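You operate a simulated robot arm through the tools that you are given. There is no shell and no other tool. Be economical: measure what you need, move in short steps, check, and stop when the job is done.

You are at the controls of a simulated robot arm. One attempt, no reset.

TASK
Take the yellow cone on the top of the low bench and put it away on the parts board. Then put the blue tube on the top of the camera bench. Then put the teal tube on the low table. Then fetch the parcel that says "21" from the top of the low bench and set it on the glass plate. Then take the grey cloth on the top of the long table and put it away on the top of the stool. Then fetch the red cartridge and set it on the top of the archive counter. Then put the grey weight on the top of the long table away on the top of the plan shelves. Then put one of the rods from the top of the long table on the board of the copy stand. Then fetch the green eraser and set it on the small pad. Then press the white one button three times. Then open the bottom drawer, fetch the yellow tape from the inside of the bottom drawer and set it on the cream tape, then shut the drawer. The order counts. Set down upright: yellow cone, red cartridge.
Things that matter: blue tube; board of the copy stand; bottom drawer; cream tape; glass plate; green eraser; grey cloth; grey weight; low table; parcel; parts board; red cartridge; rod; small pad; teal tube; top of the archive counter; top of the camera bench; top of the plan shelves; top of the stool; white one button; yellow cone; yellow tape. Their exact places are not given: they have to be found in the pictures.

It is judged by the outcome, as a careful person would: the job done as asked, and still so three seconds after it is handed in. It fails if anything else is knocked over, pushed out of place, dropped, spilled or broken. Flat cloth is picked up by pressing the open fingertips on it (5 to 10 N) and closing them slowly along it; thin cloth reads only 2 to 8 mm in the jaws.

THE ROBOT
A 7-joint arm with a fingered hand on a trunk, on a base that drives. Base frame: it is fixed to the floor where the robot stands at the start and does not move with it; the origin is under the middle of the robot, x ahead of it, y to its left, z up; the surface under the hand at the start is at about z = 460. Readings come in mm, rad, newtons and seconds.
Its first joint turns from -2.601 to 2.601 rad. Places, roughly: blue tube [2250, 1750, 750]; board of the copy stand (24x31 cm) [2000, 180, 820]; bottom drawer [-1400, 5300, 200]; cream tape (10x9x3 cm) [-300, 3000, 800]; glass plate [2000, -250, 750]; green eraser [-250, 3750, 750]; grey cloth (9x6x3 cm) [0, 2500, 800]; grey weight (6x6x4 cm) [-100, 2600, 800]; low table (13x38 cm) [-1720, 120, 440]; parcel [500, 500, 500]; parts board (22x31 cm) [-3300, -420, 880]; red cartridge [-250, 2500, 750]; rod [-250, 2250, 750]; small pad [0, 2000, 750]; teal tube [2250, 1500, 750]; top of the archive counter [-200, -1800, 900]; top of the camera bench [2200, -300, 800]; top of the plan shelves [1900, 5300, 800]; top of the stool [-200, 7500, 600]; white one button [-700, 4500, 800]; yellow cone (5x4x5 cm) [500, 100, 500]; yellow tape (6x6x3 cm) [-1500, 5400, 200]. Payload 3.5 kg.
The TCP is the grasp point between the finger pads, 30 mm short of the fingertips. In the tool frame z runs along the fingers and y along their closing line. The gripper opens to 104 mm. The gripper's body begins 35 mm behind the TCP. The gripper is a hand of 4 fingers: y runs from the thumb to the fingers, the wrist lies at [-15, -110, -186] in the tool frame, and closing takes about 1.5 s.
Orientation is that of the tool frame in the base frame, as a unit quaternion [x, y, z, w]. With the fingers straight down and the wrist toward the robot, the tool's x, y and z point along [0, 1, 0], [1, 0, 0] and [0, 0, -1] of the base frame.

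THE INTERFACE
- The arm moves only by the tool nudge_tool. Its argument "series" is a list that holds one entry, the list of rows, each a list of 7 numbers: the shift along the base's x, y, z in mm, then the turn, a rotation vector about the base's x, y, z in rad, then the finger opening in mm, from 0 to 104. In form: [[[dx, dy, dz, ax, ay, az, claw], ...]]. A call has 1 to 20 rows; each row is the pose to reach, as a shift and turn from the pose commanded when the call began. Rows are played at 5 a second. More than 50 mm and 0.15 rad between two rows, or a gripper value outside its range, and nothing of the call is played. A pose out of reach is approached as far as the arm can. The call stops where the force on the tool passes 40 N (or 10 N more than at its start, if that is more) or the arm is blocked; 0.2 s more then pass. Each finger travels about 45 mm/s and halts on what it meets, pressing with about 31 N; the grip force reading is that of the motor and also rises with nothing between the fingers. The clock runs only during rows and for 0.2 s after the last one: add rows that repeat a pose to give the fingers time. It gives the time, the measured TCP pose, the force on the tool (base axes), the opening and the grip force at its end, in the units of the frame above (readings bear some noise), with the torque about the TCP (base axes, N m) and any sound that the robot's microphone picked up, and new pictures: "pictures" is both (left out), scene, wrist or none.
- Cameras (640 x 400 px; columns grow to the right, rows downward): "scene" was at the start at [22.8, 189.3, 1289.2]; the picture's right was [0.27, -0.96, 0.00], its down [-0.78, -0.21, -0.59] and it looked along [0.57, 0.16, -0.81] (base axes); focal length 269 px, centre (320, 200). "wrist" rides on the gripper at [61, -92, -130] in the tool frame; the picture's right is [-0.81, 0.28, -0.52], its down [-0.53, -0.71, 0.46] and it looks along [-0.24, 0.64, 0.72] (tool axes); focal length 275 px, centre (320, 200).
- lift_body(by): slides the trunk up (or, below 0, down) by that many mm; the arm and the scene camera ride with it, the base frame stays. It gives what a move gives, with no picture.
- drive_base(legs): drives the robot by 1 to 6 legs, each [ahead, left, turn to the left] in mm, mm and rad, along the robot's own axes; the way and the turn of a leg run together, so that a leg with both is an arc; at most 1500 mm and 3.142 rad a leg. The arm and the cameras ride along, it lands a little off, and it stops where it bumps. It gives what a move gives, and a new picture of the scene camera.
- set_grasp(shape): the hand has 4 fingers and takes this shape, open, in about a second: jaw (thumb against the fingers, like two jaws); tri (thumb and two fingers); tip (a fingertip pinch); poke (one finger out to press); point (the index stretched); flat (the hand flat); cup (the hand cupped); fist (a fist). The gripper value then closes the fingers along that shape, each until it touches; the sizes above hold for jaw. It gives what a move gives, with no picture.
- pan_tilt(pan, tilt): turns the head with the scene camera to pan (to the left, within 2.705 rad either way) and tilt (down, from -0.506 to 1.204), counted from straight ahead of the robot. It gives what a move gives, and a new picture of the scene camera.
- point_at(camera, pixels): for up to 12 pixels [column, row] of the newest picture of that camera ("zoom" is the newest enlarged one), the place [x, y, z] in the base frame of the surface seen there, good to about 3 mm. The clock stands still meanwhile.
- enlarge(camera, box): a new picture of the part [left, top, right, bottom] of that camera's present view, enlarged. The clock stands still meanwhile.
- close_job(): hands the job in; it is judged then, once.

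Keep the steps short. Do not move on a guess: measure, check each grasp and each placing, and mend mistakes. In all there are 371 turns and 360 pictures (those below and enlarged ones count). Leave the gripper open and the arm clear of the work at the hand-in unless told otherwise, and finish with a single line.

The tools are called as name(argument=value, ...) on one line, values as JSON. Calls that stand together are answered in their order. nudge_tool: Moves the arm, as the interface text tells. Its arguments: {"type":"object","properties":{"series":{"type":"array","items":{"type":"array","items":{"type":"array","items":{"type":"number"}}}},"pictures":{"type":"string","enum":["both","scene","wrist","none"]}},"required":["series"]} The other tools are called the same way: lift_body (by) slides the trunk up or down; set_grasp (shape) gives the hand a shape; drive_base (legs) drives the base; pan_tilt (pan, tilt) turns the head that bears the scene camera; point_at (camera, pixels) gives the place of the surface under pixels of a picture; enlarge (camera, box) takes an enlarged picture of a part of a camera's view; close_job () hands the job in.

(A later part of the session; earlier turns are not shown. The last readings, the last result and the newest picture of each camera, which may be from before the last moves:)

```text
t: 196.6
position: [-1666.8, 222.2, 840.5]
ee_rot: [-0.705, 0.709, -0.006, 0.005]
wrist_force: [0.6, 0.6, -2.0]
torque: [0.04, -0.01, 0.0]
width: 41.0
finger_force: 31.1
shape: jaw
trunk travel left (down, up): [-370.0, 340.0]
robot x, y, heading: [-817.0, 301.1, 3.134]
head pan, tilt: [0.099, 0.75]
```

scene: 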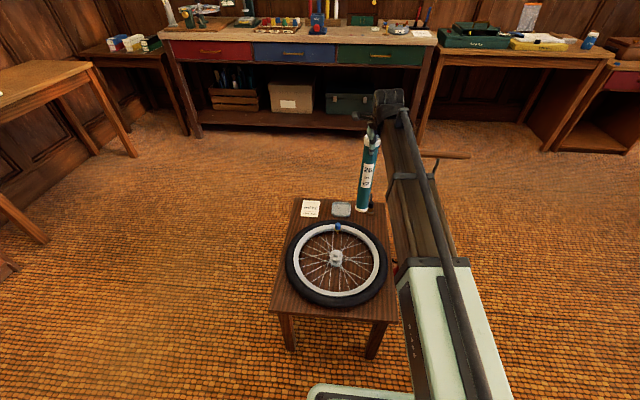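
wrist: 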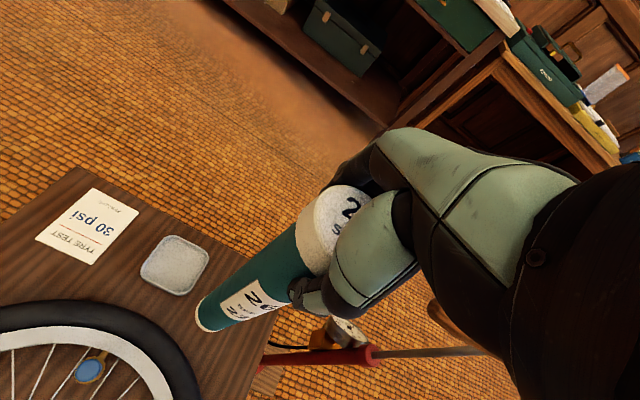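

enlarge(camera="scene", box=[290, 120, 450, 240])

point_at(camera="scene", pixels=[[361, 209], [363, 195], [368, 150], [356, 205], [367, 206], [436, 157]])

point_at(camera="wrist", pixels=[[197, 312], [215, 331], [205, 320], [186, 285], [290, 345]])

```text
3.33 times, centred on (370, 180) of scene
```

zoom: 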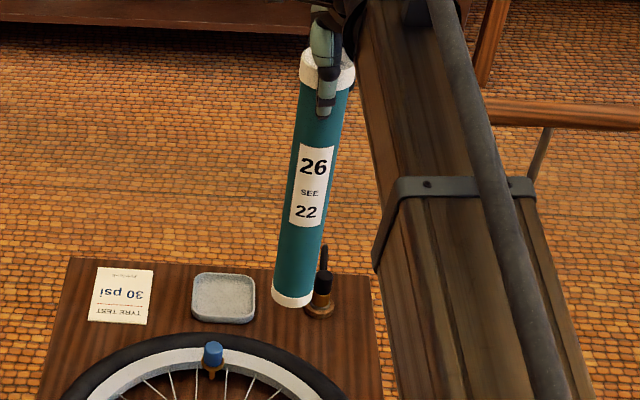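

```text
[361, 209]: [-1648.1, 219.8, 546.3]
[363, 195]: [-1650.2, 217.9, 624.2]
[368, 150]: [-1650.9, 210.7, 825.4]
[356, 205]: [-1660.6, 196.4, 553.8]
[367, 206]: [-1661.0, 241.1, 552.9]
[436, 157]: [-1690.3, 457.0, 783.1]
```

```text
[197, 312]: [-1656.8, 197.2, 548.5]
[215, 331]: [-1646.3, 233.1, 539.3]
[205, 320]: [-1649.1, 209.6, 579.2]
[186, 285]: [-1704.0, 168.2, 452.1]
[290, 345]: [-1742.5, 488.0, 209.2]
```

Tube is vertical, foot centre ≈(-1672,219), z≈538. I lower 80 mm with a +3 mm y shift, then feel for contact.

nudge_tool(series=[[[0, 3, -30, 0, 0, 0, 30], [0, 3, -60, 0, 0, 0, 30], [0, 3, -78, 0, 0, 0, 30], [0, 3, -82, 0, 0, 0, 30], [0, 3, -82, 0, 0, 0, 30]]])

```text
t: 197.8
position: [-1668.1, 225.6, 760.1]
ee_rot: [-0.705, 0.71, -0.005, 0.004]
wrist_force: [0.3, -1.3, 6.2]
torque: [-0.03, 0.08, 0.02]
width: 41.3
finger_force: 30.9
shape: jaw
trunk travel left (down, up): [-370.0, 340.0]
robot x, y, heading: [-817.8, 299.4, 3.136]
head pan, tilt: [0.099, 0.75]
```

scene: 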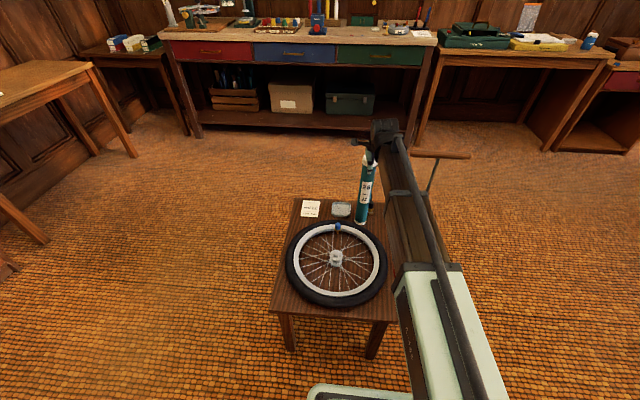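
wrist: 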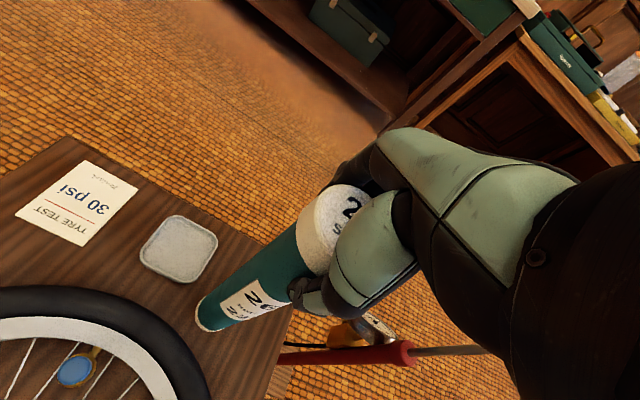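

Contact at the table. Open slowly.

nudge_tool(series=[[[0, 0, 1, 0, 0, 0, 38], [0, 0, 1, 0, 0, 0, 46], [0, 0, 1, 0, 0, 0, 52], [0, 0, 1, 0, 0, 0, 60], [0, 0, 1, 0, 0, 0, 70], [0, 0, 1, 0, 0, 0, 80], [0, 0, 1, 0, 0, 0, 90], [0, 0, 1, 0, 0, 0, 104], [0, 0, 1, 0, 0, 0, 104], [0, 0, 1, 0, 0, 0, 104]]])

```text
t: 200.0
position: [-1668.0, 224.6, 758.6]
ee_rot: [-0.704, 0.71, -0.005, 0.005]
wrist_force: [0.5, 0.5, 0.5]
torque: [-0.01, 0.01, -0.01]
width: 103.5
finger_force: 0.0
shape: jaw
trunk travel left (down, up): [-370.0, 340.0]
robot x, y, heading: [-814.0, 300.6, 3.137]
head pan, tilt: [0.099, 0.75]
```

scene: 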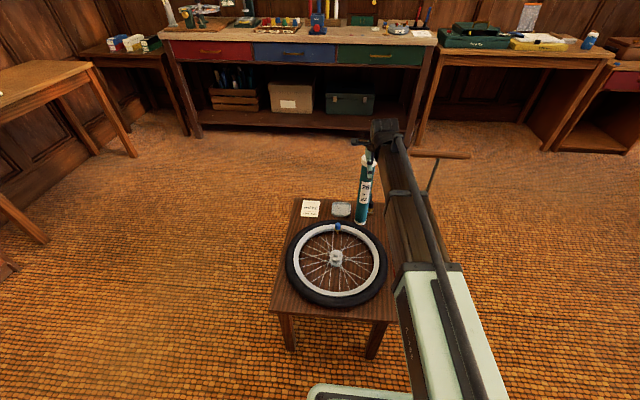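
wrist: 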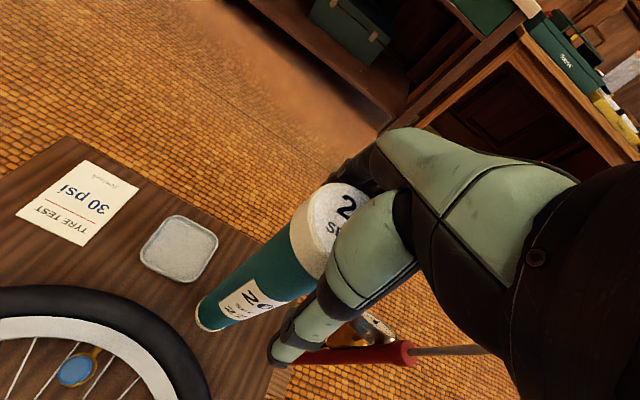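

It stands. Lift 120 mm, then back away east 300.

nudge_tool(series=[[[0, 0, 15, 0, 0, 0, 104], [0, 0, 35, 0, 0, 0, 104], [0, 0, 60, 0, 0, 0, 104], [0, 0, 100, 0, 0, 0, 104], [0, 0, 140, 0, 0, 0, 104]]], pictures="none")

drive_base(legs=[[-300, 0, 0]])

```text
t: 201.2
position: [-1667.5, 225.9, 899.9]
ee_rot: [-0.705, 0.71, -0.005, 0.005]
wrist_force: [0.8, 0.5, -0.9]
torque: [-0.01, 0.0, 0.0]
width: 104.0
finger_force: 0.1
shape: jaw
trunk travel left (down, up): [-370.0, 340.0]
robot x, y, heading: [-818.1, 301.0, 3.135]
head pan, tilt: [0.099, 0.75]
```

```text
t: 203.2
position: [-1365.0, 218.1, 898.0]
ee_rot: [0.708, -0.706, 0.005, -0.005]
wrist_force: [-0.5, -0.2, 0.0]
torque: [-0.06, 0.02, -0.04]
width: 103.8
finger_force: 0.0
shape: jaw
trunk travel left (down, up): [-370.0, 340.0]
robot x, y, heading: [-514.9, 300.1, -3.138]
head pan, tilt: [0.099, 0.75]
```

scene: 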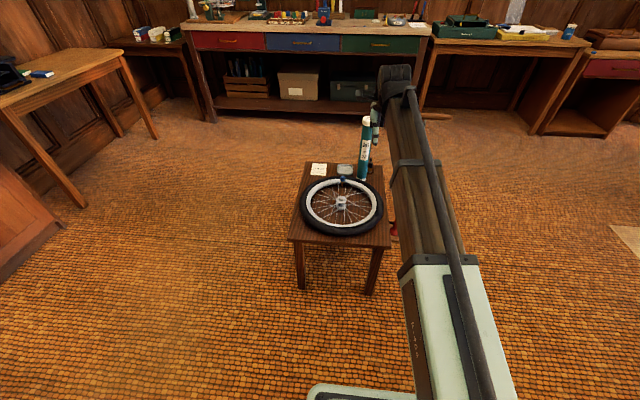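

Teal tube stands on the low table. Now the parcel "21": I turn about and approach the low bench.

drive_base(legs=[[0, 0, 3.138], [160, 95, 0]])

pan_tilt(pan=0.1, tilt=0.85)

nudge_tool(series=[[[0, 0, 0, 0, 0, 0, 104]]], pictures="wrist")

```text
t: 212.0
position: [502.6, 429.1, 898.8]
ee_rot: [0.722, 0.692, -0.004, -0.004]
wrist_force: [0.6, 0.8, 0.4]
torque: [-0.02, -0.03, -0.05]
width: 103.6
finger_force: 0.0
shape: jaw
trunk travel left (down, up): [-370.0, 340.0]
robot x, y, heading: [-351.1, 388.7, -0.042]
head pan, tilt: [0.099, 0.75]
```

scene: 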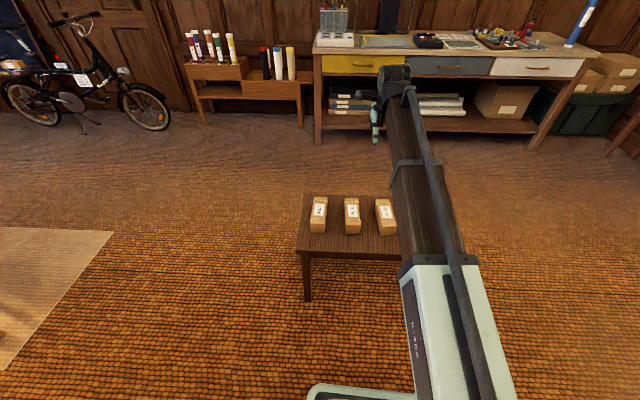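

```text
t: 212.7
position: [502.6, 429.7, 899.2]
ee_rot: [0.723, 0.691, -0.005, -0.004]
wrist_force: [0.4, -1.0, 0.3]
torque: [0.02, 0.03, -0.04]
width: 103.8
finger_force: 0.0
shape: jaw
trunk travel left (down, up): [-370.0, 340.0]
robot x, y, heading: [-350.1, 389.3, -0.044]
head pan, tilt: [0.099, 0.85]
```

scene: 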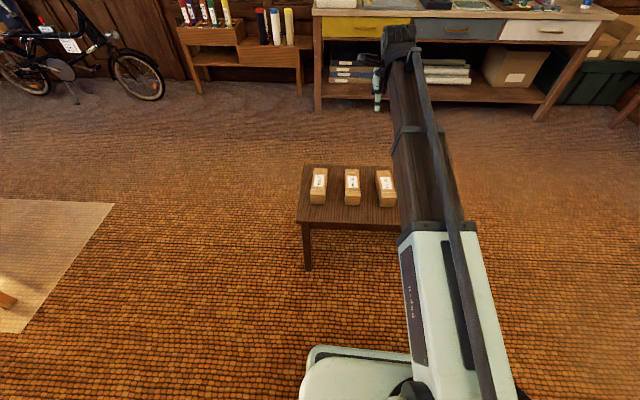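

```text
t: 213.1
position: [503.0, 429.5, 899.7]
ee_rot: [0.723, 0.691, -0.005, -0.005]
wrist_force: [0.0, 0.4, 1.0]
torque: [0.0, 0.04, -0.01]
width: 103.9
finger_force: 0.1
shape: jaw
trunk travel left (down, up): [-370.0, 340.0]
robot x, y, heading: [-346.9, 385.1, -0.041]
head pan, tilt: [0.099, 0.85]
```

wrist: 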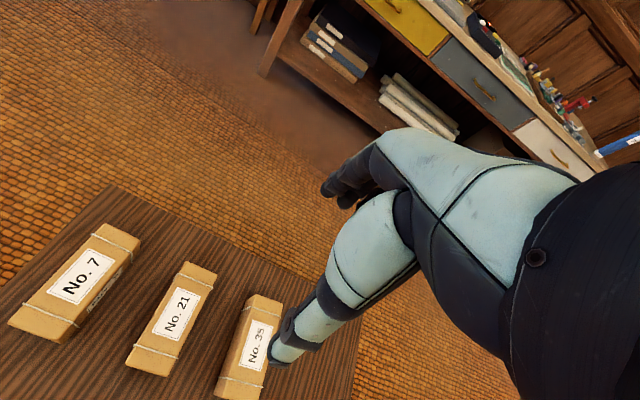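

Parcel 21's long side runs along x, so I must grip across y: turn tool 90°. First measure corners of parcel 21.

point_at(camera="wrist", pixels=[[186, 264], [215, 272], [128, 364], [163, 375], [174, 316], [158, 250], [245, 300], [220, 385], [135, 240], [80, 335]])

nudge_tool(series=[[[0, 0, 0, 0, 0, 0.14, 104], [0, 0, 0, 0, 0, 0.28, 104], [0, 0, 0, 0, 0, 0.42, 104], [0, 0, 0, 0, 0, 0.56, 104], [0, 0, 0, 0, 0, 0.7, 104], [0, 0, 0, 0, 0, 0.84, 104], [0, 0, 0, 0, 0, 0.98, 104], [0, 0, 0, 0, 0, 1.12, 104], [0, 0, 0, 0, 0, 1.26, 104], [0, 0, 0, 0, 0, 1.4, 104], [0, 0, 0, 0, 0, 1.54, 104], [0, 0, 0, 0, 0, 1.62, 104], [0, 0, 0, 0, 0, 1.62, 104]]])

```text
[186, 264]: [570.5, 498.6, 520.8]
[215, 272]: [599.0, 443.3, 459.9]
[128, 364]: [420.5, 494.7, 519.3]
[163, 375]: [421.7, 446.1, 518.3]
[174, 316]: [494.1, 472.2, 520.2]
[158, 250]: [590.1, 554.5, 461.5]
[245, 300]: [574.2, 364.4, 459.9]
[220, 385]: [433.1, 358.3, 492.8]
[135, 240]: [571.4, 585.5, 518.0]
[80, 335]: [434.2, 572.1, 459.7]
```

```text
t: 215.9
position: [503.3, 430.7, 899.1]
ee_rot: [-0.003, 1.0, -0.007, 0.0]
wrist_force: [0.1, -0.2, 0.4]
torque: [0.01, 0.03, 0.0]
width: 103.8
finger_force: 0.1
shape: jaw
trunk travel left (down, up): [-370.0, 340.0]
robot x, y, heading: [-350.7, 390.8, -0.044]
head pan, tilt: [0.099, 0.85]
```

scene: 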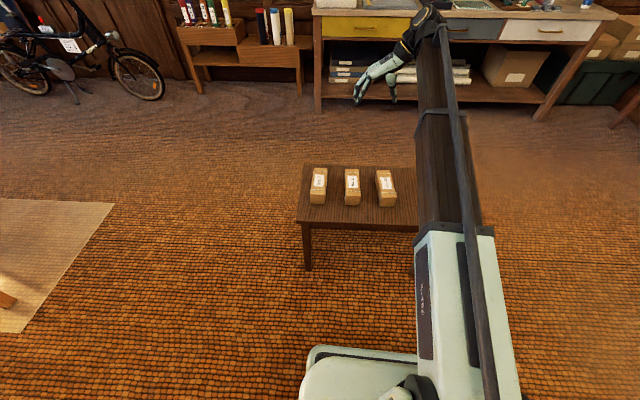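
wrist: 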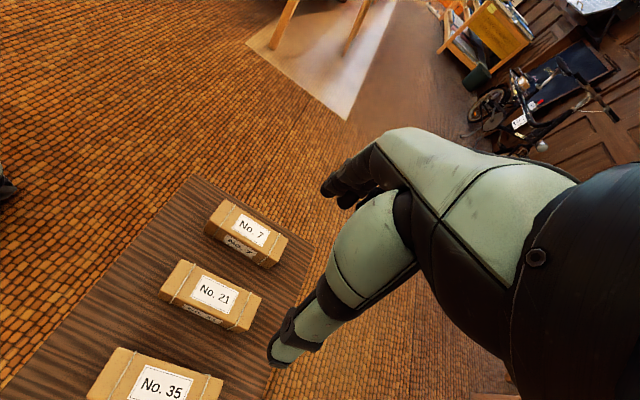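

Parcel 21: centre (496,472), width ≈53 mm, top 520. I move above it and down to z 580.

nudge_tool(series=[[[-4, 20, 0, 0, 0, 0, 104], [-7, 41, -20, 0, 0, 0, 104], [-7, 41, -65, 0, 0, 0, 104], [-7, 41, -110, 0, 0, 0, 104], [-7, 41, -155, 0, 0, 0, 104], [-7, 41, -200, 0, 0, 0, 104], [-7, 41, -245, 0, 0, 0, 104], [-7, 41, -290, 0, 0, 0, 104], [-7, 41, -319, 0, 0, 0, 104], [-7, 41, -319, 0, 0, 0, 104]]])

```text
t: 218.1
position: [496.3, 471.2, 578.6]
ee_rot: [-0.003, 1.0, -0.007, 0.001]
wrist_force: [-0.2, -0.8, 0.3]
torque: [0.04, 0.04, 0.01]
width: 103.5
finger_force: 0.1
shape: jaw
trunk travel left (down, up): [-370.0, 340.0]
robot x, y, heading: [-349.3, 383.9, -0.043]
head pan, tilt: [0.099, 0.85]
```

scene: 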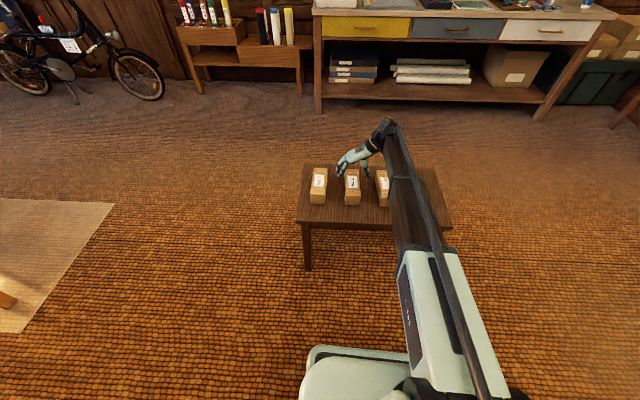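
wrist: 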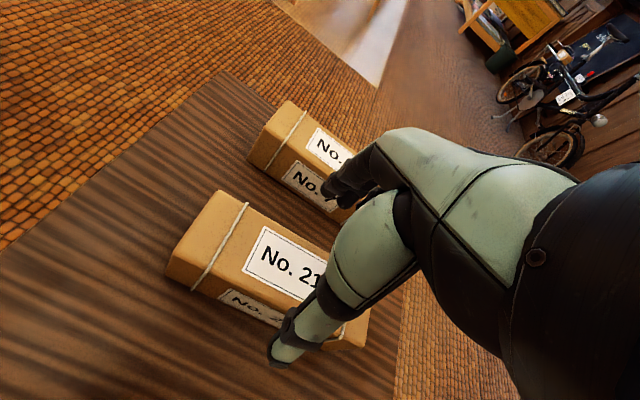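

Fingers straddle parcel 21 with room to neighbours. Descend to z≈498 and close.

nudge_tool(series=[[[0, 1, -30, 0, 0, 0, 104], [0, 1, -55, 0, 0, 0, 104], [0, 1, -72, 0, 0, 0, 104], [0, 1, -81, 0, 0, 0, 104], [0, 1, -81, 0, 0, 0, 104]]], pictures="wrist")

nudge_tool(series=[[[0, 0, 0, 0, 0, 0, 70], [0, 0, 0, 0, 0, 0, 40], [0, 0, 0, 0, 0, 0, 30], [0, 0, 0, 0, 0, 0, 30], [0, 0, 0, 0, 0, 0, 30], [0, 0, 0, 0, 0, 0, 30], [0, 0, 0, 0, 0, 0, 30]]], pictures="wrist")

```text
t: 219.3
position: [495.9, 472.5, 498.8]
ee_rot: [-0.003, 1.0, -0.006, 0.0]
wrist_force: [-0.7, -0.4, 0.5]
torque: [0.0, 0.04, 0.0]
width: 103.9
finger_force: 0.1
shape: jaw
trunk travel left (down, up): [-370.0, 340.0]
robot x, y, heading: [-347.0, 388.5, -0.044]
head pan, tilt: [0.099, 0.85]
```

wrist: 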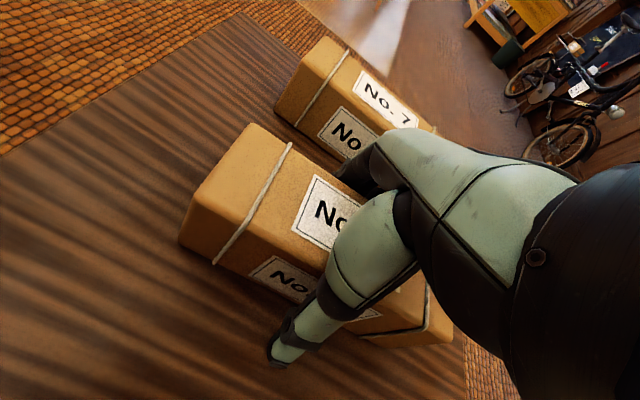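

```text
t: 220.9
position: [497.1, 472.6, 499.0]
ee_rot: [-0.002, 1.0, -0.007, 0.0]
wrist_force: [0.2, 0.6, -0.5]
torque: [0.03, 0.03, 0.12]
width: 54.0
finger_force: 30.7
shape: jaw
trunk travel left (down, up): [-370.0, 340.0]
robot x, y, heading: [-348.4, 389.9, -0.05]
head pan, tilt: [0.099, 0.85]
```

wrist: 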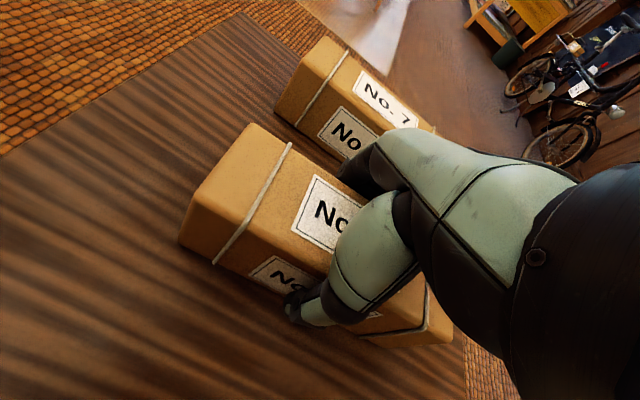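

Gripped at 54 mm. Lift 300 mm in steps.

nudge_tool(series=[[[0, 0, 10, 0, 0, 0, 30], [0, 0, 35, 0, 0, 0, 30], [0, 0, 75, 0, 0, 0, 30], [0, 0, 115, 0, 0, 0, 30], [0, 0, 155, 0, 0, 0, 30], [0, 0, 200, 0, 0, 0, 30], [0, 0, 245, 0, 0, 0, 30], [0, 0, 290, 0, 0, 0, 30], [0, 0, 300, 0, 0, 0, 30]]])

```text
t: 222.9
position: [497.1, 473.5, 800.1]
ee_rot: [-0.002, 1.0, -0.007, 0.0]
wrist_force: [0.1, 0.0, -4.3]
torque: [-0.01, -0.01, 0.03]
width: 53.6
finger_force: 31.2
shape: jaw
trunk travel left (down, up): [-370.0, 340.0]
robot x, y, heading: [-350.8, 388.9, -0.039]
head pan, tilt: [0.099, 0.85]
```

scene: 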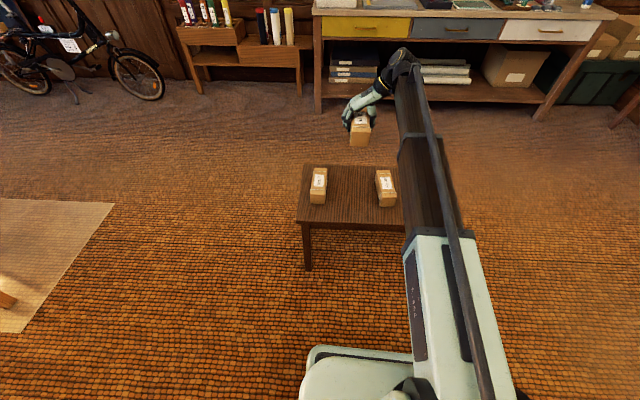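
wrist: 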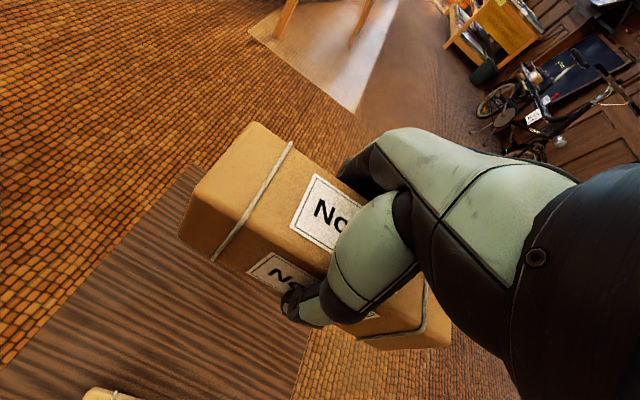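

Held (4.3 N). I raise the trunk 250, then go around the low bench to the camera bench.

lift_body(by=250)

drive_base(legs=[[0, 0, 0.042], [0, -880, 0], [1350, 0, 0]])

pan_tilt(pan=0.1, tilt=0.75)

```text
t: 225.5
position: [497.7, 474.1, 1048.7]
ee_rot: [-0.002, 1.0, -0.007, 0.0]
wrist_force: [-0.1, 0.3, -4.4]
torque: [0.01, 0.03, 0.0]
width: 53.7
finger_force: 30.9
shape: jaw
trunk travel left (down, up): [-620.0, 90.0]
robot x, y, heading: [-349.0, 384.6, -0.043]
head pan, tilt: [0.099, 0.85]
```

```text
t: 237.0
position: [1866.6, -334.3, 1049.2]
ee_rot: [-0.037, 0.999, -0.007, 0.0]
wrist_force: [-0.8, 0.3, -3.2]
torque: [-0.02, 0.04, -0.01]
width: 53.8
finger_force: 30.9
shape: jaw
trunk travel left (down, up): [-620.0, 90.0]
robot x, y, heading: [1022.8, -476.7, 0.026]
head pan, tilt: [0.099, 0.85]
```

scene: 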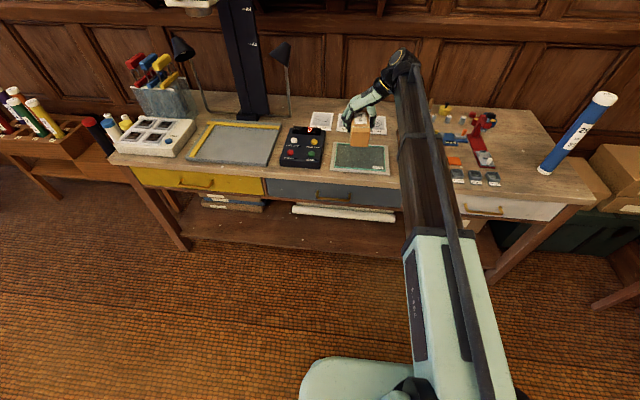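

```text
t: 237.7
position: [1867.0, -333.5, 1048.8]
ee_rot: [-0.036, 0.999, -0.007, 0.0]
wrist_force: [0.4, -0.6, -4.7]
torque: [-0.02, 0.0, -0.02]
width: 53.6
finger_force: 31.2
shape: jaw
trunk travel left (down, up): [-620.0, 90.0]
robot x, y, heading: [1025.7, -479.2, 0.021]
head pan, tilt: [0.099, 0.75]
```

scene: 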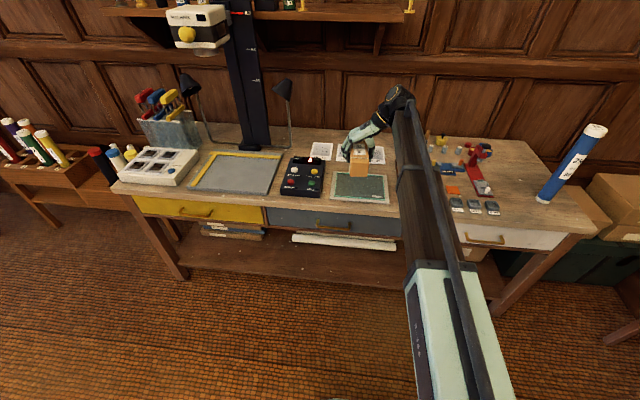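

I measure the green glass plate's corners.

enlarge(camera="scene", box=[270, 130, 430, 230])

point_at(camera="scene", pixels=[[333, 173], [331, 200], [388, 202], [383, 178], [360, 190], [321, 150], [322, 165], [322, 195], [400, 225], [398, 190]])

```text
4.00 times, centred on (350, 180) of scene
```

zoom: 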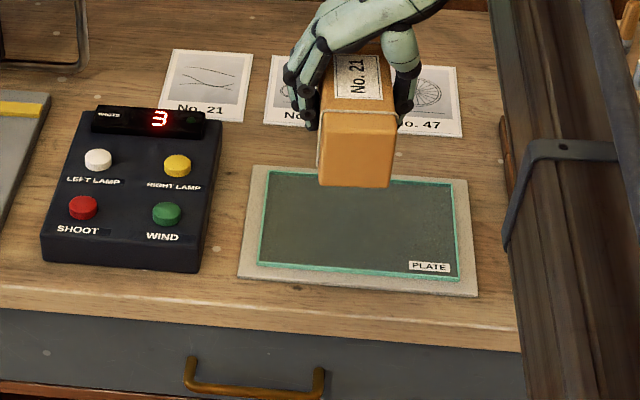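

```text
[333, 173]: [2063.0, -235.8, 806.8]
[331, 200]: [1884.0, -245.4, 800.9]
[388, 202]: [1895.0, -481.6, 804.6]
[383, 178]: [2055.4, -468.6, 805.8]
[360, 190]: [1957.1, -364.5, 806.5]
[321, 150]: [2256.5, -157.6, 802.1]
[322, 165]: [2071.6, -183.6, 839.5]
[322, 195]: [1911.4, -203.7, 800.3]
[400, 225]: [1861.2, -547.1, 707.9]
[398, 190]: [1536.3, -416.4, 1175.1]
```

Plate glass: centre (1980,-360), z 806, longer along y. I turn the tool back 90° so the parcel lies along y, and shift over the plate.

nudge_tool(series=[[[10, -3, 0, 0, 0, -0.14, 30], [20, -5, 0, 0, 0, -0.28, 30], [30, -7, 0, 0, 0, -0.42, 30], [40, -10, 0, 0, 0, -0.56, 30], [50, -12, 0, 0, 0, -0.7, 30], [60, -15, 0, 0, 0, -0.84, 30], [70, -17, 0, 0, 0, -0.98, 30], [80, -20, 0, 0, 0, -1.12, 30], [90, -22, 0, 0, 0, -1.26, 30], [100, -24, 0, 0, 0, -1.4, 30], [110, -26, 0, 0, 0, -1.54, 30], [113, -27, 0, 0, 0, -1.643, 30], [113, -27, 0, 0, 0, -1.643, 30]]])

```text
t: 240.5
position: [1980.2, -360.6, 1049.3]
ee_rot: [0.708, 0.707, -0.006, -0.005]
wrist_force: [0.3, 1.1, -4.8]
torque: [0.0, 0.03, -0.02]
width: 54.0
finger_force: 31.0
shape: jaw
trunk travel left (down, up): [-620.0, 90.0]
robot x, y, heading: [1031.6, -477.2, 0.027]
head pan, tilt: [0.099, 0.75]
```

scene: 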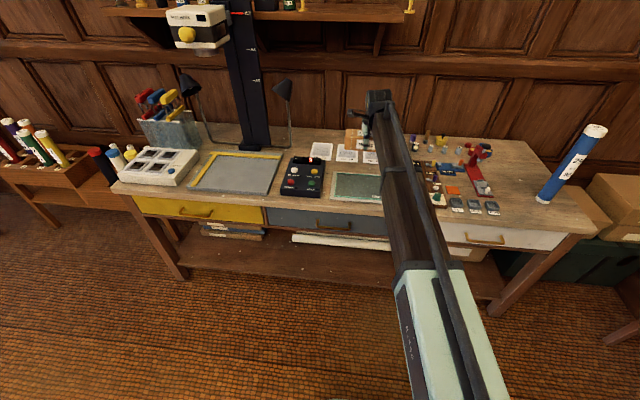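
wrist: 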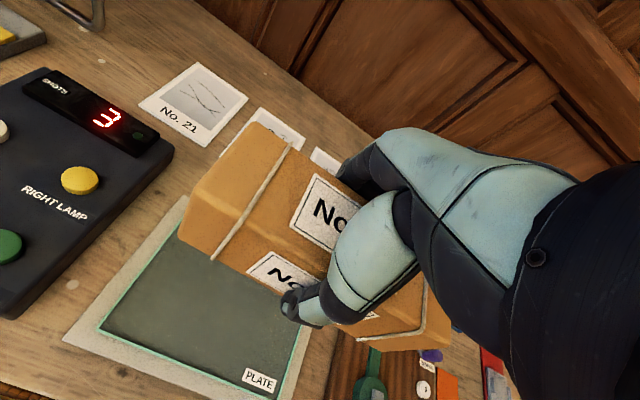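

Well over the plate. Lower to just above (z 852).

nudge_tool(series=[[[0, 0, -45, 0, 0, 0, 30], [0, 0, -90, 0, 0, 0, 30], [0, 0, -135, 0, 0, 0, 30], [0, 0, -170, 0, 0, 0, 30], [0, 0, -190, 0, 0, 0, 30], [0, 0, -200, 0, 0, 0, 30], [0, 0, -200, 0, 0, 0, 30]]])

```text
t: 242.1
position: [1979.2, -360.8, 849.8]
ee_rot: [0.707, 0.707, -0.005, -0.005]
wrist_force: [1.1, 0.7, 3.4]
torque: [-0.03, 0.0, -0.03]
width: 53.7
finger_force: 31.0
shape: jaw
trunk travel left (down, up): [-620.0, 90.0]
robot x, y, heading: [1024.5, -473.3, 0.022]
head pan, tilt: [0.099, 0.75]
```

scene: 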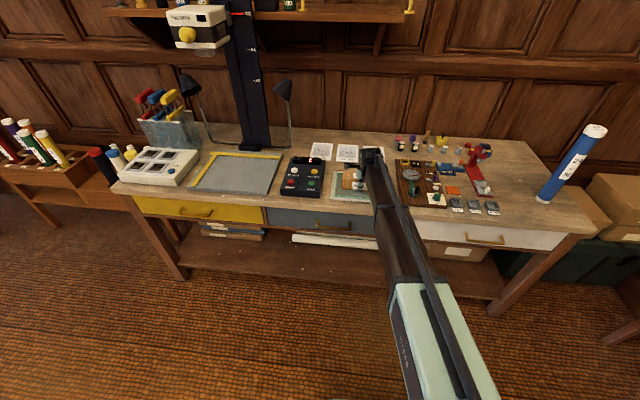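
wrist: 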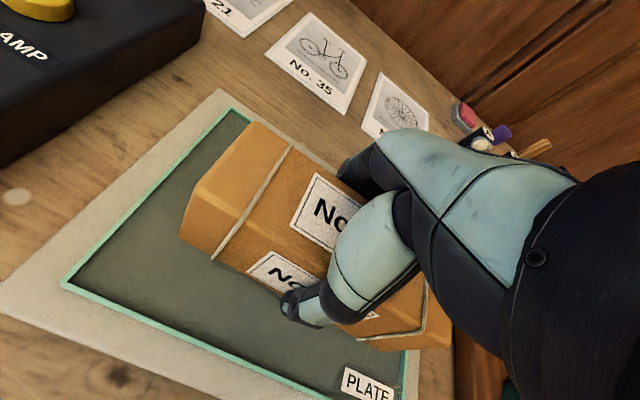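

Contact. I check parcel placement within the glass before releasing.

point_at(camera="wrist", pixels=[[183, 238], [450, 348], [380, 350], [235, 115], [70, 283], [405, 360], [250, 124], [60, 288]])

```text
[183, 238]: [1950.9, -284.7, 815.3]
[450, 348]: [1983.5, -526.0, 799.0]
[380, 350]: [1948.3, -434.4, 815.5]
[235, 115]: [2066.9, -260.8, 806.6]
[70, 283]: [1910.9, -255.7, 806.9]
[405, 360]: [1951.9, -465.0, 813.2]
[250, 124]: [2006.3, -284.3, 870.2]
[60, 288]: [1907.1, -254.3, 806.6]
```

Fully on the glass. Release.

nudge_tool(series=[[[0, 0, -1, 0, 0, 0, 45], [0, 0, -1, 0, 0, 0, 60], [0, 0, -1, 0, 0, 0, 75], [0, 0, -1, 0, 0, 0, 90], [0, 0, -1, 0, 0, 0, 90], [0, 0, 15, 0, 0, 0, 90], [0, 0, 45, 0, 0, 0, 90], [0, 0, 85, 0, 0, 0, 90], [0, 0, 130, 0, 0, 0, 90], [0, 0, 175, 0, 0, 0, 90]]])

```text
t: 244.3
position: [1977.7, -360.7, 1026.3]
ee_rot: [0.707, 0.707, -0.005, -0.006]
wrist_force: [0.5, -0.2, -0.5]
torque: [-0.02, 0.0, -0.02]
width: 89.4
finger_force: 0.0
shape: jaw
trunk travel left (down, up): [-620.0, 90.0]
robot x, y, heading: [1024.9, -476.5, 0.023]
head pan, tilt: [0.099, 0.75]
```

scene: 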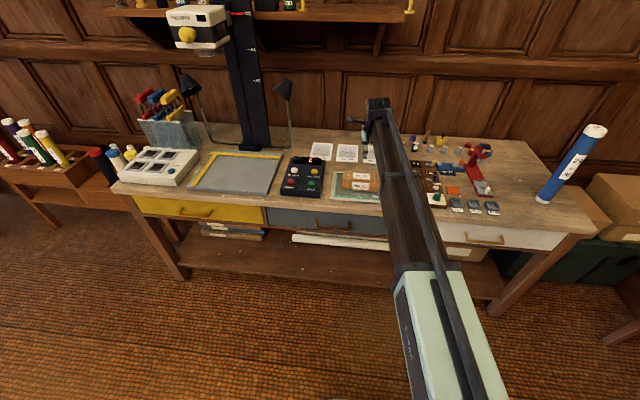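
wrist: 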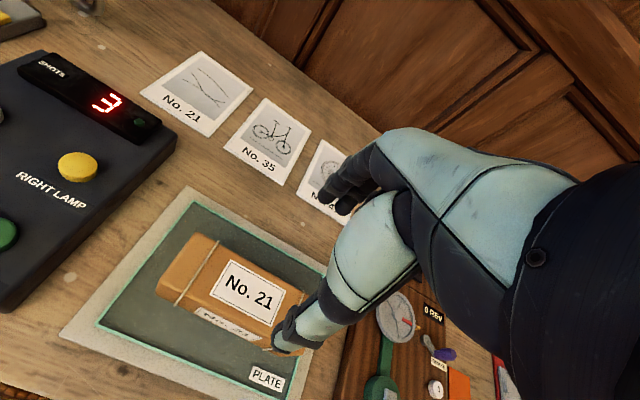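

Parcel rests on the plate. I back off, then go left to y≈1500 to view the long table.

drive_base(legs=[[-250, 0, -0.023]])

nudge_tool(series=[[[-48, 0, 10, 0, 0, 0, 104], [-96, 0, 20, 0, 0, 0, 104], [-144, 0, 30, 0, 0, 0, 104], [-192, 0, 40, 0, 0, 0, 104], [-240, 0, 50, 0, 0, 0, 104]]], pictures="none")

drive_base(legs=[[180, 0, 0], [0, 1000, 0], [0, 900, 0]])

pan_tilt(pan=1.9, tilt=0.5)

```text
t: 246.1
position: [1730.0, -383.9, 1025.9]
ee_rot: [0.714, 0.7, -0.005, -0.005]
wrist_force: [-0.6, 0.8, -0.9]
torque: [0.03, -0.03, 0.02]
width: 89.7
finger_force: 0.0
shape: jaw
trunk travel left (down, up): [-620.0, 90.0]
robot x, y, heading: [776.7, -482.4, 0.003]
head pan, tilt: [0.099, 0.75]
```

scene: 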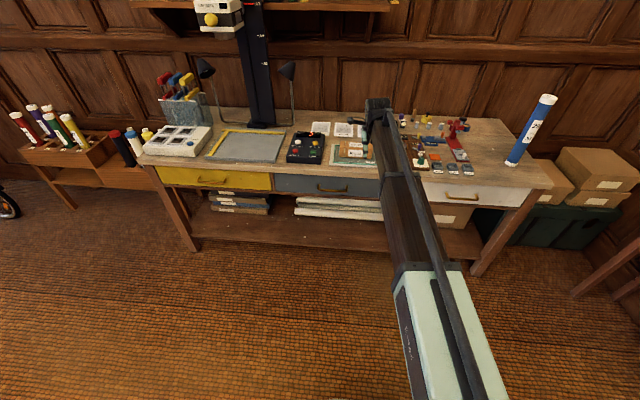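

```text
t: 247.3
position: [1488.4, -384.7, 1075.8]
ee_rot: [0.715, 0.699, -0.006, -0.004]
wrist_force: [0.3, -0.3, -0.1]
torque: [-0.02, 0.0, -0.02]
width: 103.5
finger_force: 0.0
shape: jaw
trunk travel left (down, up): [-620.0, 90.0]
robot x, y, heading: [776.8, -478.5, -0.0]
head pan, tilt: [0.099, 0.75]
```

```text
t: 257.9
position: [1674.8, 1495.1, 1076.4]
ee_rot: [0.717, 0.697, -0.006, -0.005]
wrist_force: [-0.2, -0.1, 0.9]
torque: [0.02, 0.0, 0.01]
width: 103.6
finger_force: 0.0
shape: jaw
trunk travel left (down, up): [-620.0, 90.0]
robot x, y, heading: [958.4, 1403.6, -0.006]
head pan, tilt: [0.099, 0.75]
```

scene: 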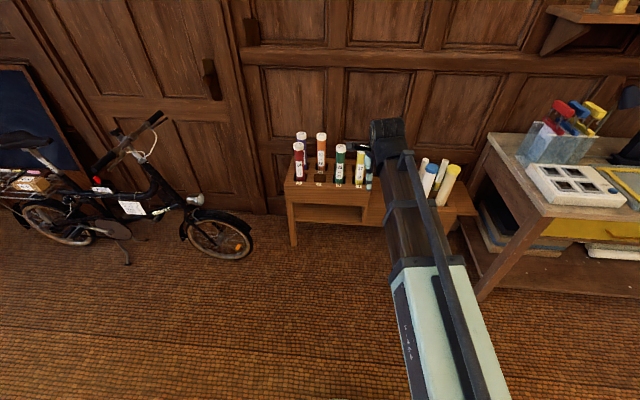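

```text
t: 259.6
position: [1674.3, 1493.7, 1075.8]
ee_rot: [0.718, 0.696, -0.004, -0.005]
wrist_force: [-0.6, 0.2, 0.2]
torque: [-0.02, 0.01, -0.02]
width: 103.6
finger_force: 0.0
shape: jaw
trunk travel left (down, up): [-620.0, 90.0]
robot x, y, heading: [964.5, 1403.8, -0.008]
head pan, tilt: [1.901, 0.499]
```

scene: 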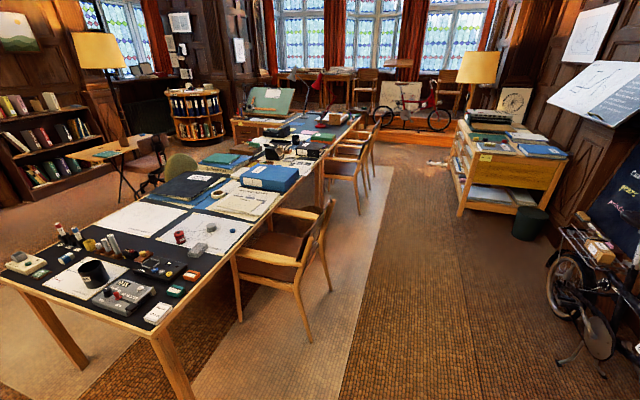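

A long table with many items. I enlarge its near end and measure.

enlarge(camera="scene", box=[0, 160, 260, 330])

point_at(camera="scene", pixels=[[150, 333], [3, 280], [190, 252], [200, 249], [95, 270], [120, 293], [165, 265], [180, 237], [255, 220], [240, 258], [320, 210], [350, 115]])

```text
2.35 times, centred on (130, 245) of scene
```

zoom: 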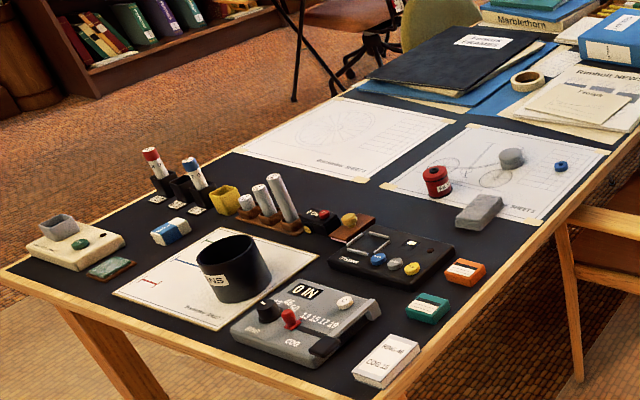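

```text
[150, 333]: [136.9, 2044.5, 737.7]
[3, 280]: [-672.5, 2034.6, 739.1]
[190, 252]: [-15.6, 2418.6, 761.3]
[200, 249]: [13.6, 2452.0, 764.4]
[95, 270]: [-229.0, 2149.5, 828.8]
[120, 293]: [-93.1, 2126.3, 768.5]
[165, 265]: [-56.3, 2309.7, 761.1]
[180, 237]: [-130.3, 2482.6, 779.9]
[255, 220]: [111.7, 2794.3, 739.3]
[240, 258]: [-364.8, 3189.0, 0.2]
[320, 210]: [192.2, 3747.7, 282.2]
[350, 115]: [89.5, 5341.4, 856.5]
```

The grey cloth lies at about (13,2452,764), the grey weight beyond, near the red cartridge. I turn to face +y and move to the table's near end.

drive_base(legs=[[0, 0, 1.579], [0, 900, 0], [150, 0, 0]])

pan_tilt(pan=0, tilt=0.7)

```text
t: 269.2
position: [-18.5, 2272.3, 1075.5]
ee_rot: [0.017, 1.0, -0.008, 0.0]
wrist_force: [0.0, 0.5, -0.1]
torque: [-0.02, 0.04, 0.03]
width: 103.6
finger_force: 0.0
shape: jaw
trunk travel left (down, up): [-620.0, 90.0]
robot x, y, heading: [68.0, 1556.7, 1.563]
head pan, tilt: [1.901, 0.499]
```

scene: 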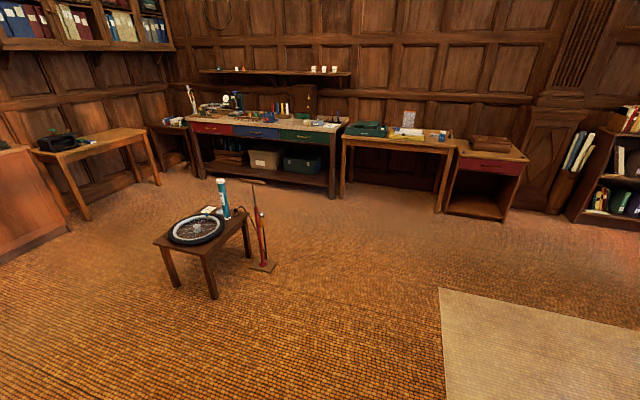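

```text
t: 271.0
position: [-19.0, 2271.4, 1077.4]
ee_rot: [0.017, 1.0, -0.006, 0.0]
wrist_force: [0.0, 0.1, -0.8]
torque: [-0.02, 0.01, 0.0]
width: 103.7
finger_force: 0.1
shape: jaw
trunk travel left (down, up): [-620.0, 90.0]
robot x, y, heading: [67.3, 1557.9, 1.564]
head pan, tilt: [0.0, 0.7]
```

scene: 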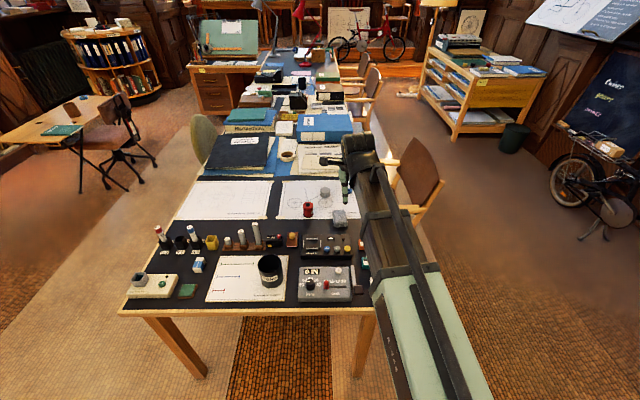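

Good overhead view. I enlarge two areas and measure the cloth, weight, cartridge, rods.

enlarge(camera="scene", box=[260, 175, 380, 255])

enlarge(camera="scene", box=[110, 215, 380, 315])

point_at(camera="scene", pixels=[[339, 217], [325, 193], [308, 207], [334, 225], [347, 222], [228, 240], [242, 235], [256, 232], [297, 160], [287, 155], [188, 290], [340, 212]])

```text
5.00 times, centred on (320, 215) of scene
```

zoom: 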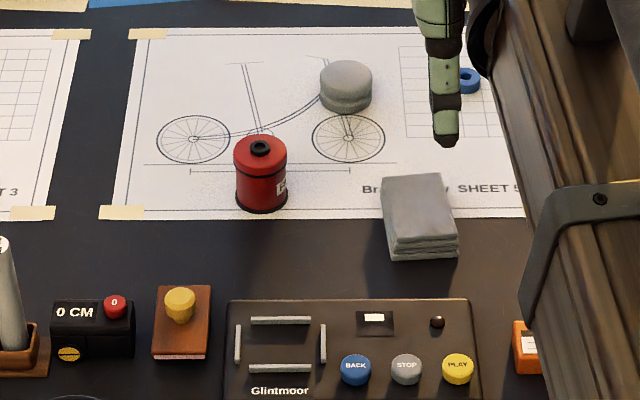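

```text
2.37 times, centred on (245, 265) of scene
```

zoom: 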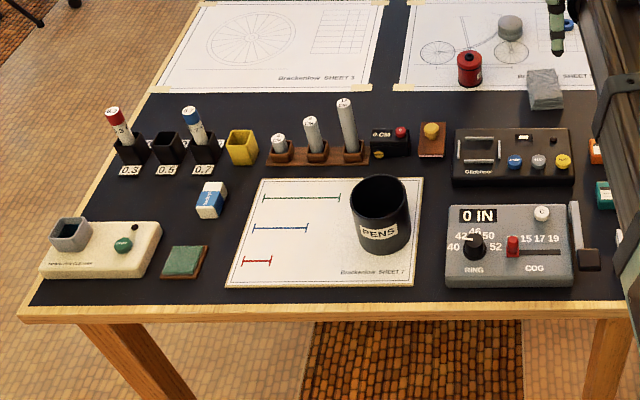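

```text
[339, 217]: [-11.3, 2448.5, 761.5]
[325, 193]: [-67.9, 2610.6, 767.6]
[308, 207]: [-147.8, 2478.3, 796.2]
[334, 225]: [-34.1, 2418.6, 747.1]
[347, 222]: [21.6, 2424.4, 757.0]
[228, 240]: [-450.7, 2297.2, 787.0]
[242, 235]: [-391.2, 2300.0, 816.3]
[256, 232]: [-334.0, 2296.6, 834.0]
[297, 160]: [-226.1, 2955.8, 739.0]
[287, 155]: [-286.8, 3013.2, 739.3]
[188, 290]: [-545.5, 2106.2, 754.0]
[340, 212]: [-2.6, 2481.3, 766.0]
```

The folded grey cloth: centre ≈(-5,2450), ≈60 mm wide along x, 740–766 high. I move 70 mm closer and turn the tool so it closes along x.

drive_base(legs=[[70, 0, 0.007]])

nudge_tool(series=[[[0, 0, 0, 0, 0, 0.14, 104], [0, 0, 0, 0, 0, 0.28, 104], [0, 0, 0, 0, 0, 0.42, 104], [0, 0, 0, 0, 0, 0.56, 104], [0, 10, 0, 0, 0, 0.7, 104], [0, 20, 0, 0, 0, 0.84, 104], [5, 40, 0, 0, 0, 0.98, 104], [10, 60, -30, 0, 0, 1.12, 104], [12, 80, -60, 0, 0, 1.26, 104], [14, 100, -90, 0, 0, 1.4, 104], [14, 110, -120, 0, 0, 1.54, 104], [14, 110, -150, 0, 0, 1.6, 104], [14, 110, -150, 0, 0, 1.6, 104]]])

```text
t: 272.1
position: [-22.2, 2343.3, 1075.6]
ee_rot: [0.014, 1.0, -0.008, 0.0]
wrist_force: [0.1, -0.4, -0.1]
torque: [-0.05, 0.0, 0.0]
width: 103.6
finger_force: 0.1
shape: jaw
trunk travel left (down, up): [-620.0, 90.0]
robot x, y, heading: [69.7, 1633.1, 1.57]
head pan, tilt: [0.0, 0.7]
```

scene: 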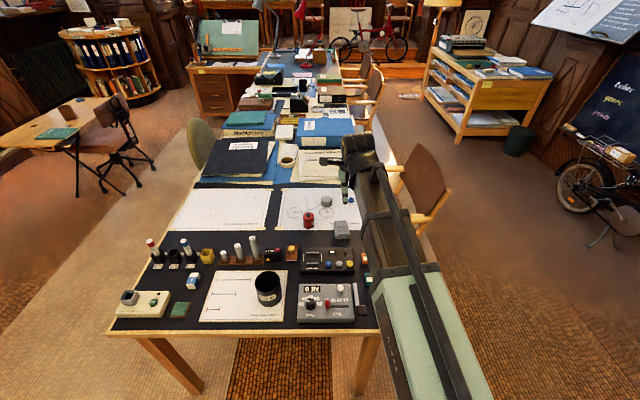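

```text
t: 274.9
position: [-8.4, 2451.5, 925.8]
ee_rot: [0.708, -0.706, 0.004, -0.006]
wrist_force: [0.2, 1.4, 0.3]
torque: [-0.03, -0.01, 0.03]
width: 103.6
finger_force: 0.0
shape: jaw
trunk travel left (down, up): [-620.0, 90.0]
robot x, y, heading: [69.7, 1625.9, 1.561]
head pan, tilt: [0.0, 0.7]
```

scene: 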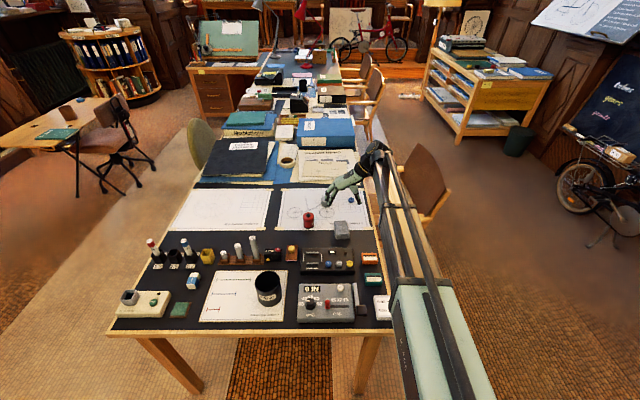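
wrist: 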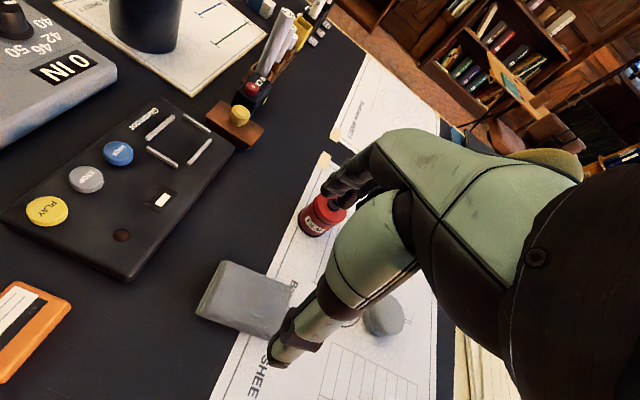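

Cloth is seen at (245,298), as expected. I measure its corners.

point_at(camera="wrist", pixels=[[225, 264], [290, 283], [203, 307], [268, 330], [247, 298], [198, 312], [262, 340]])

```text
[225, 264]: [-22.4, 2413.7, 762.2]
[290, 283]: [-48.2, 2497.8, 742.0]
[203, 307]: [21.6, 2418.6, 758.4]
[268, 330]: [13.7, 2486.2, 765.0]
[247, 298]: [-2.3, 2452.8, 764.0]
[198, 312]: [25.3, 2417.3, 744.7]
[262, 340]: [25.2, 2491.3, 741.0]
```

Centre (-3,2452). I descend to z 773 with 96 mm opening.

nudge_tool(series=[[[5, 0, -40, 0, 0, 0, 96], [5, 0, -80, 0, 0, 0, 96], [5, 0, -115, 0, 0, 0, 96], [5, 0, -140, 0, 0, 0, 96], [5, 0, -153, 0, 0, 0, 96], [5, 0, -153, 0, 0, 0, 96]]], pictures="wrist")

```text
t: 276.2
position: [-1.0, 2450.5, 773.1]
ee_rot: [0.708, -0.706, 0.004, -0.006]
wrist_force: [1.8, -0.7, -0.7]
torque: [0.06, 0.01, 0.01]
width: 96.7
finger_force: 0.0
shape: jaw
trunk travel left (down, up): [-620.0, 90.0]
robot x, y, heading: [72.0, 1628.9, 1.566]
head pan, tilt: [0.0, 0.7]
```

wrist: 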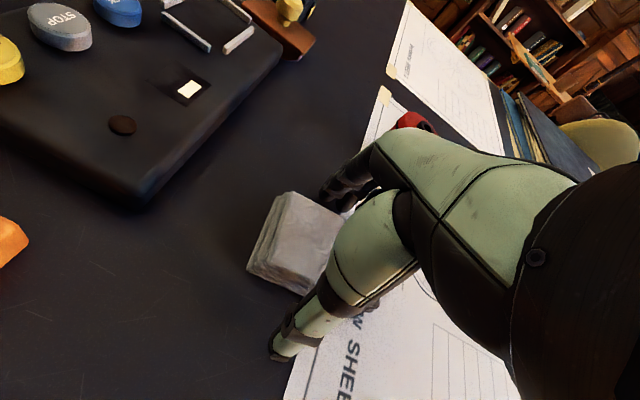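

Close slowly on it.

nudge_tool(series=[[[0, 0, 0, 0, 0, 0, 80], [0, 0, 0, 0, 0, 0, 68], [0, 0, 0, 0, 0, 0, 58], [0, 0, 0, 0, 0, 0, 48], [0, 0, 0, 0, 0, 0, 38], [0, 0, 0, 0, 0, 0, 28], [0, 0, 0, 0, 0, 0, 18], [0, 0, 0, 0, 0, 0, 10], [0, 0, 0, 0, 0, 0, 10], [0, 0, 0, 0, 0, 0, 10]]], pictures="wrist")

```text
t: 278.4
position: [-2.1, 2450.1, 774.0]
ee_rot: [0.707, -0.707, 0.005, -0.005]
wrist_force: [0.1, 1.6, 0.3]
torque: [-0.02, 0.0, 0.01]
width: 53.8
finger_force: 31.3
shape: jaw
trunk travel left (down, up): [-620.0, 90.0]
robot x, y, heading: [72.4, 1631.5, 1.567]
head pan, tilt: [0.0, 0.7]
```

wrist: 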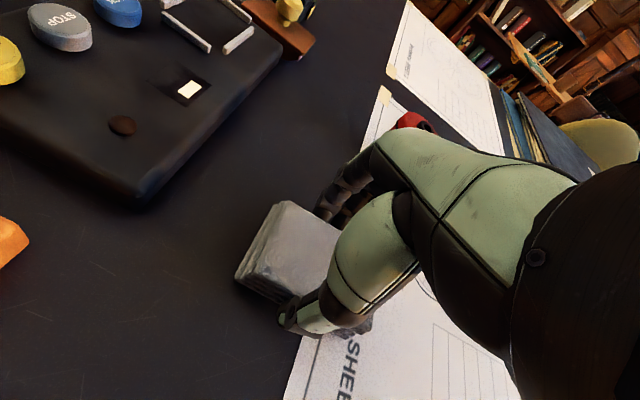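

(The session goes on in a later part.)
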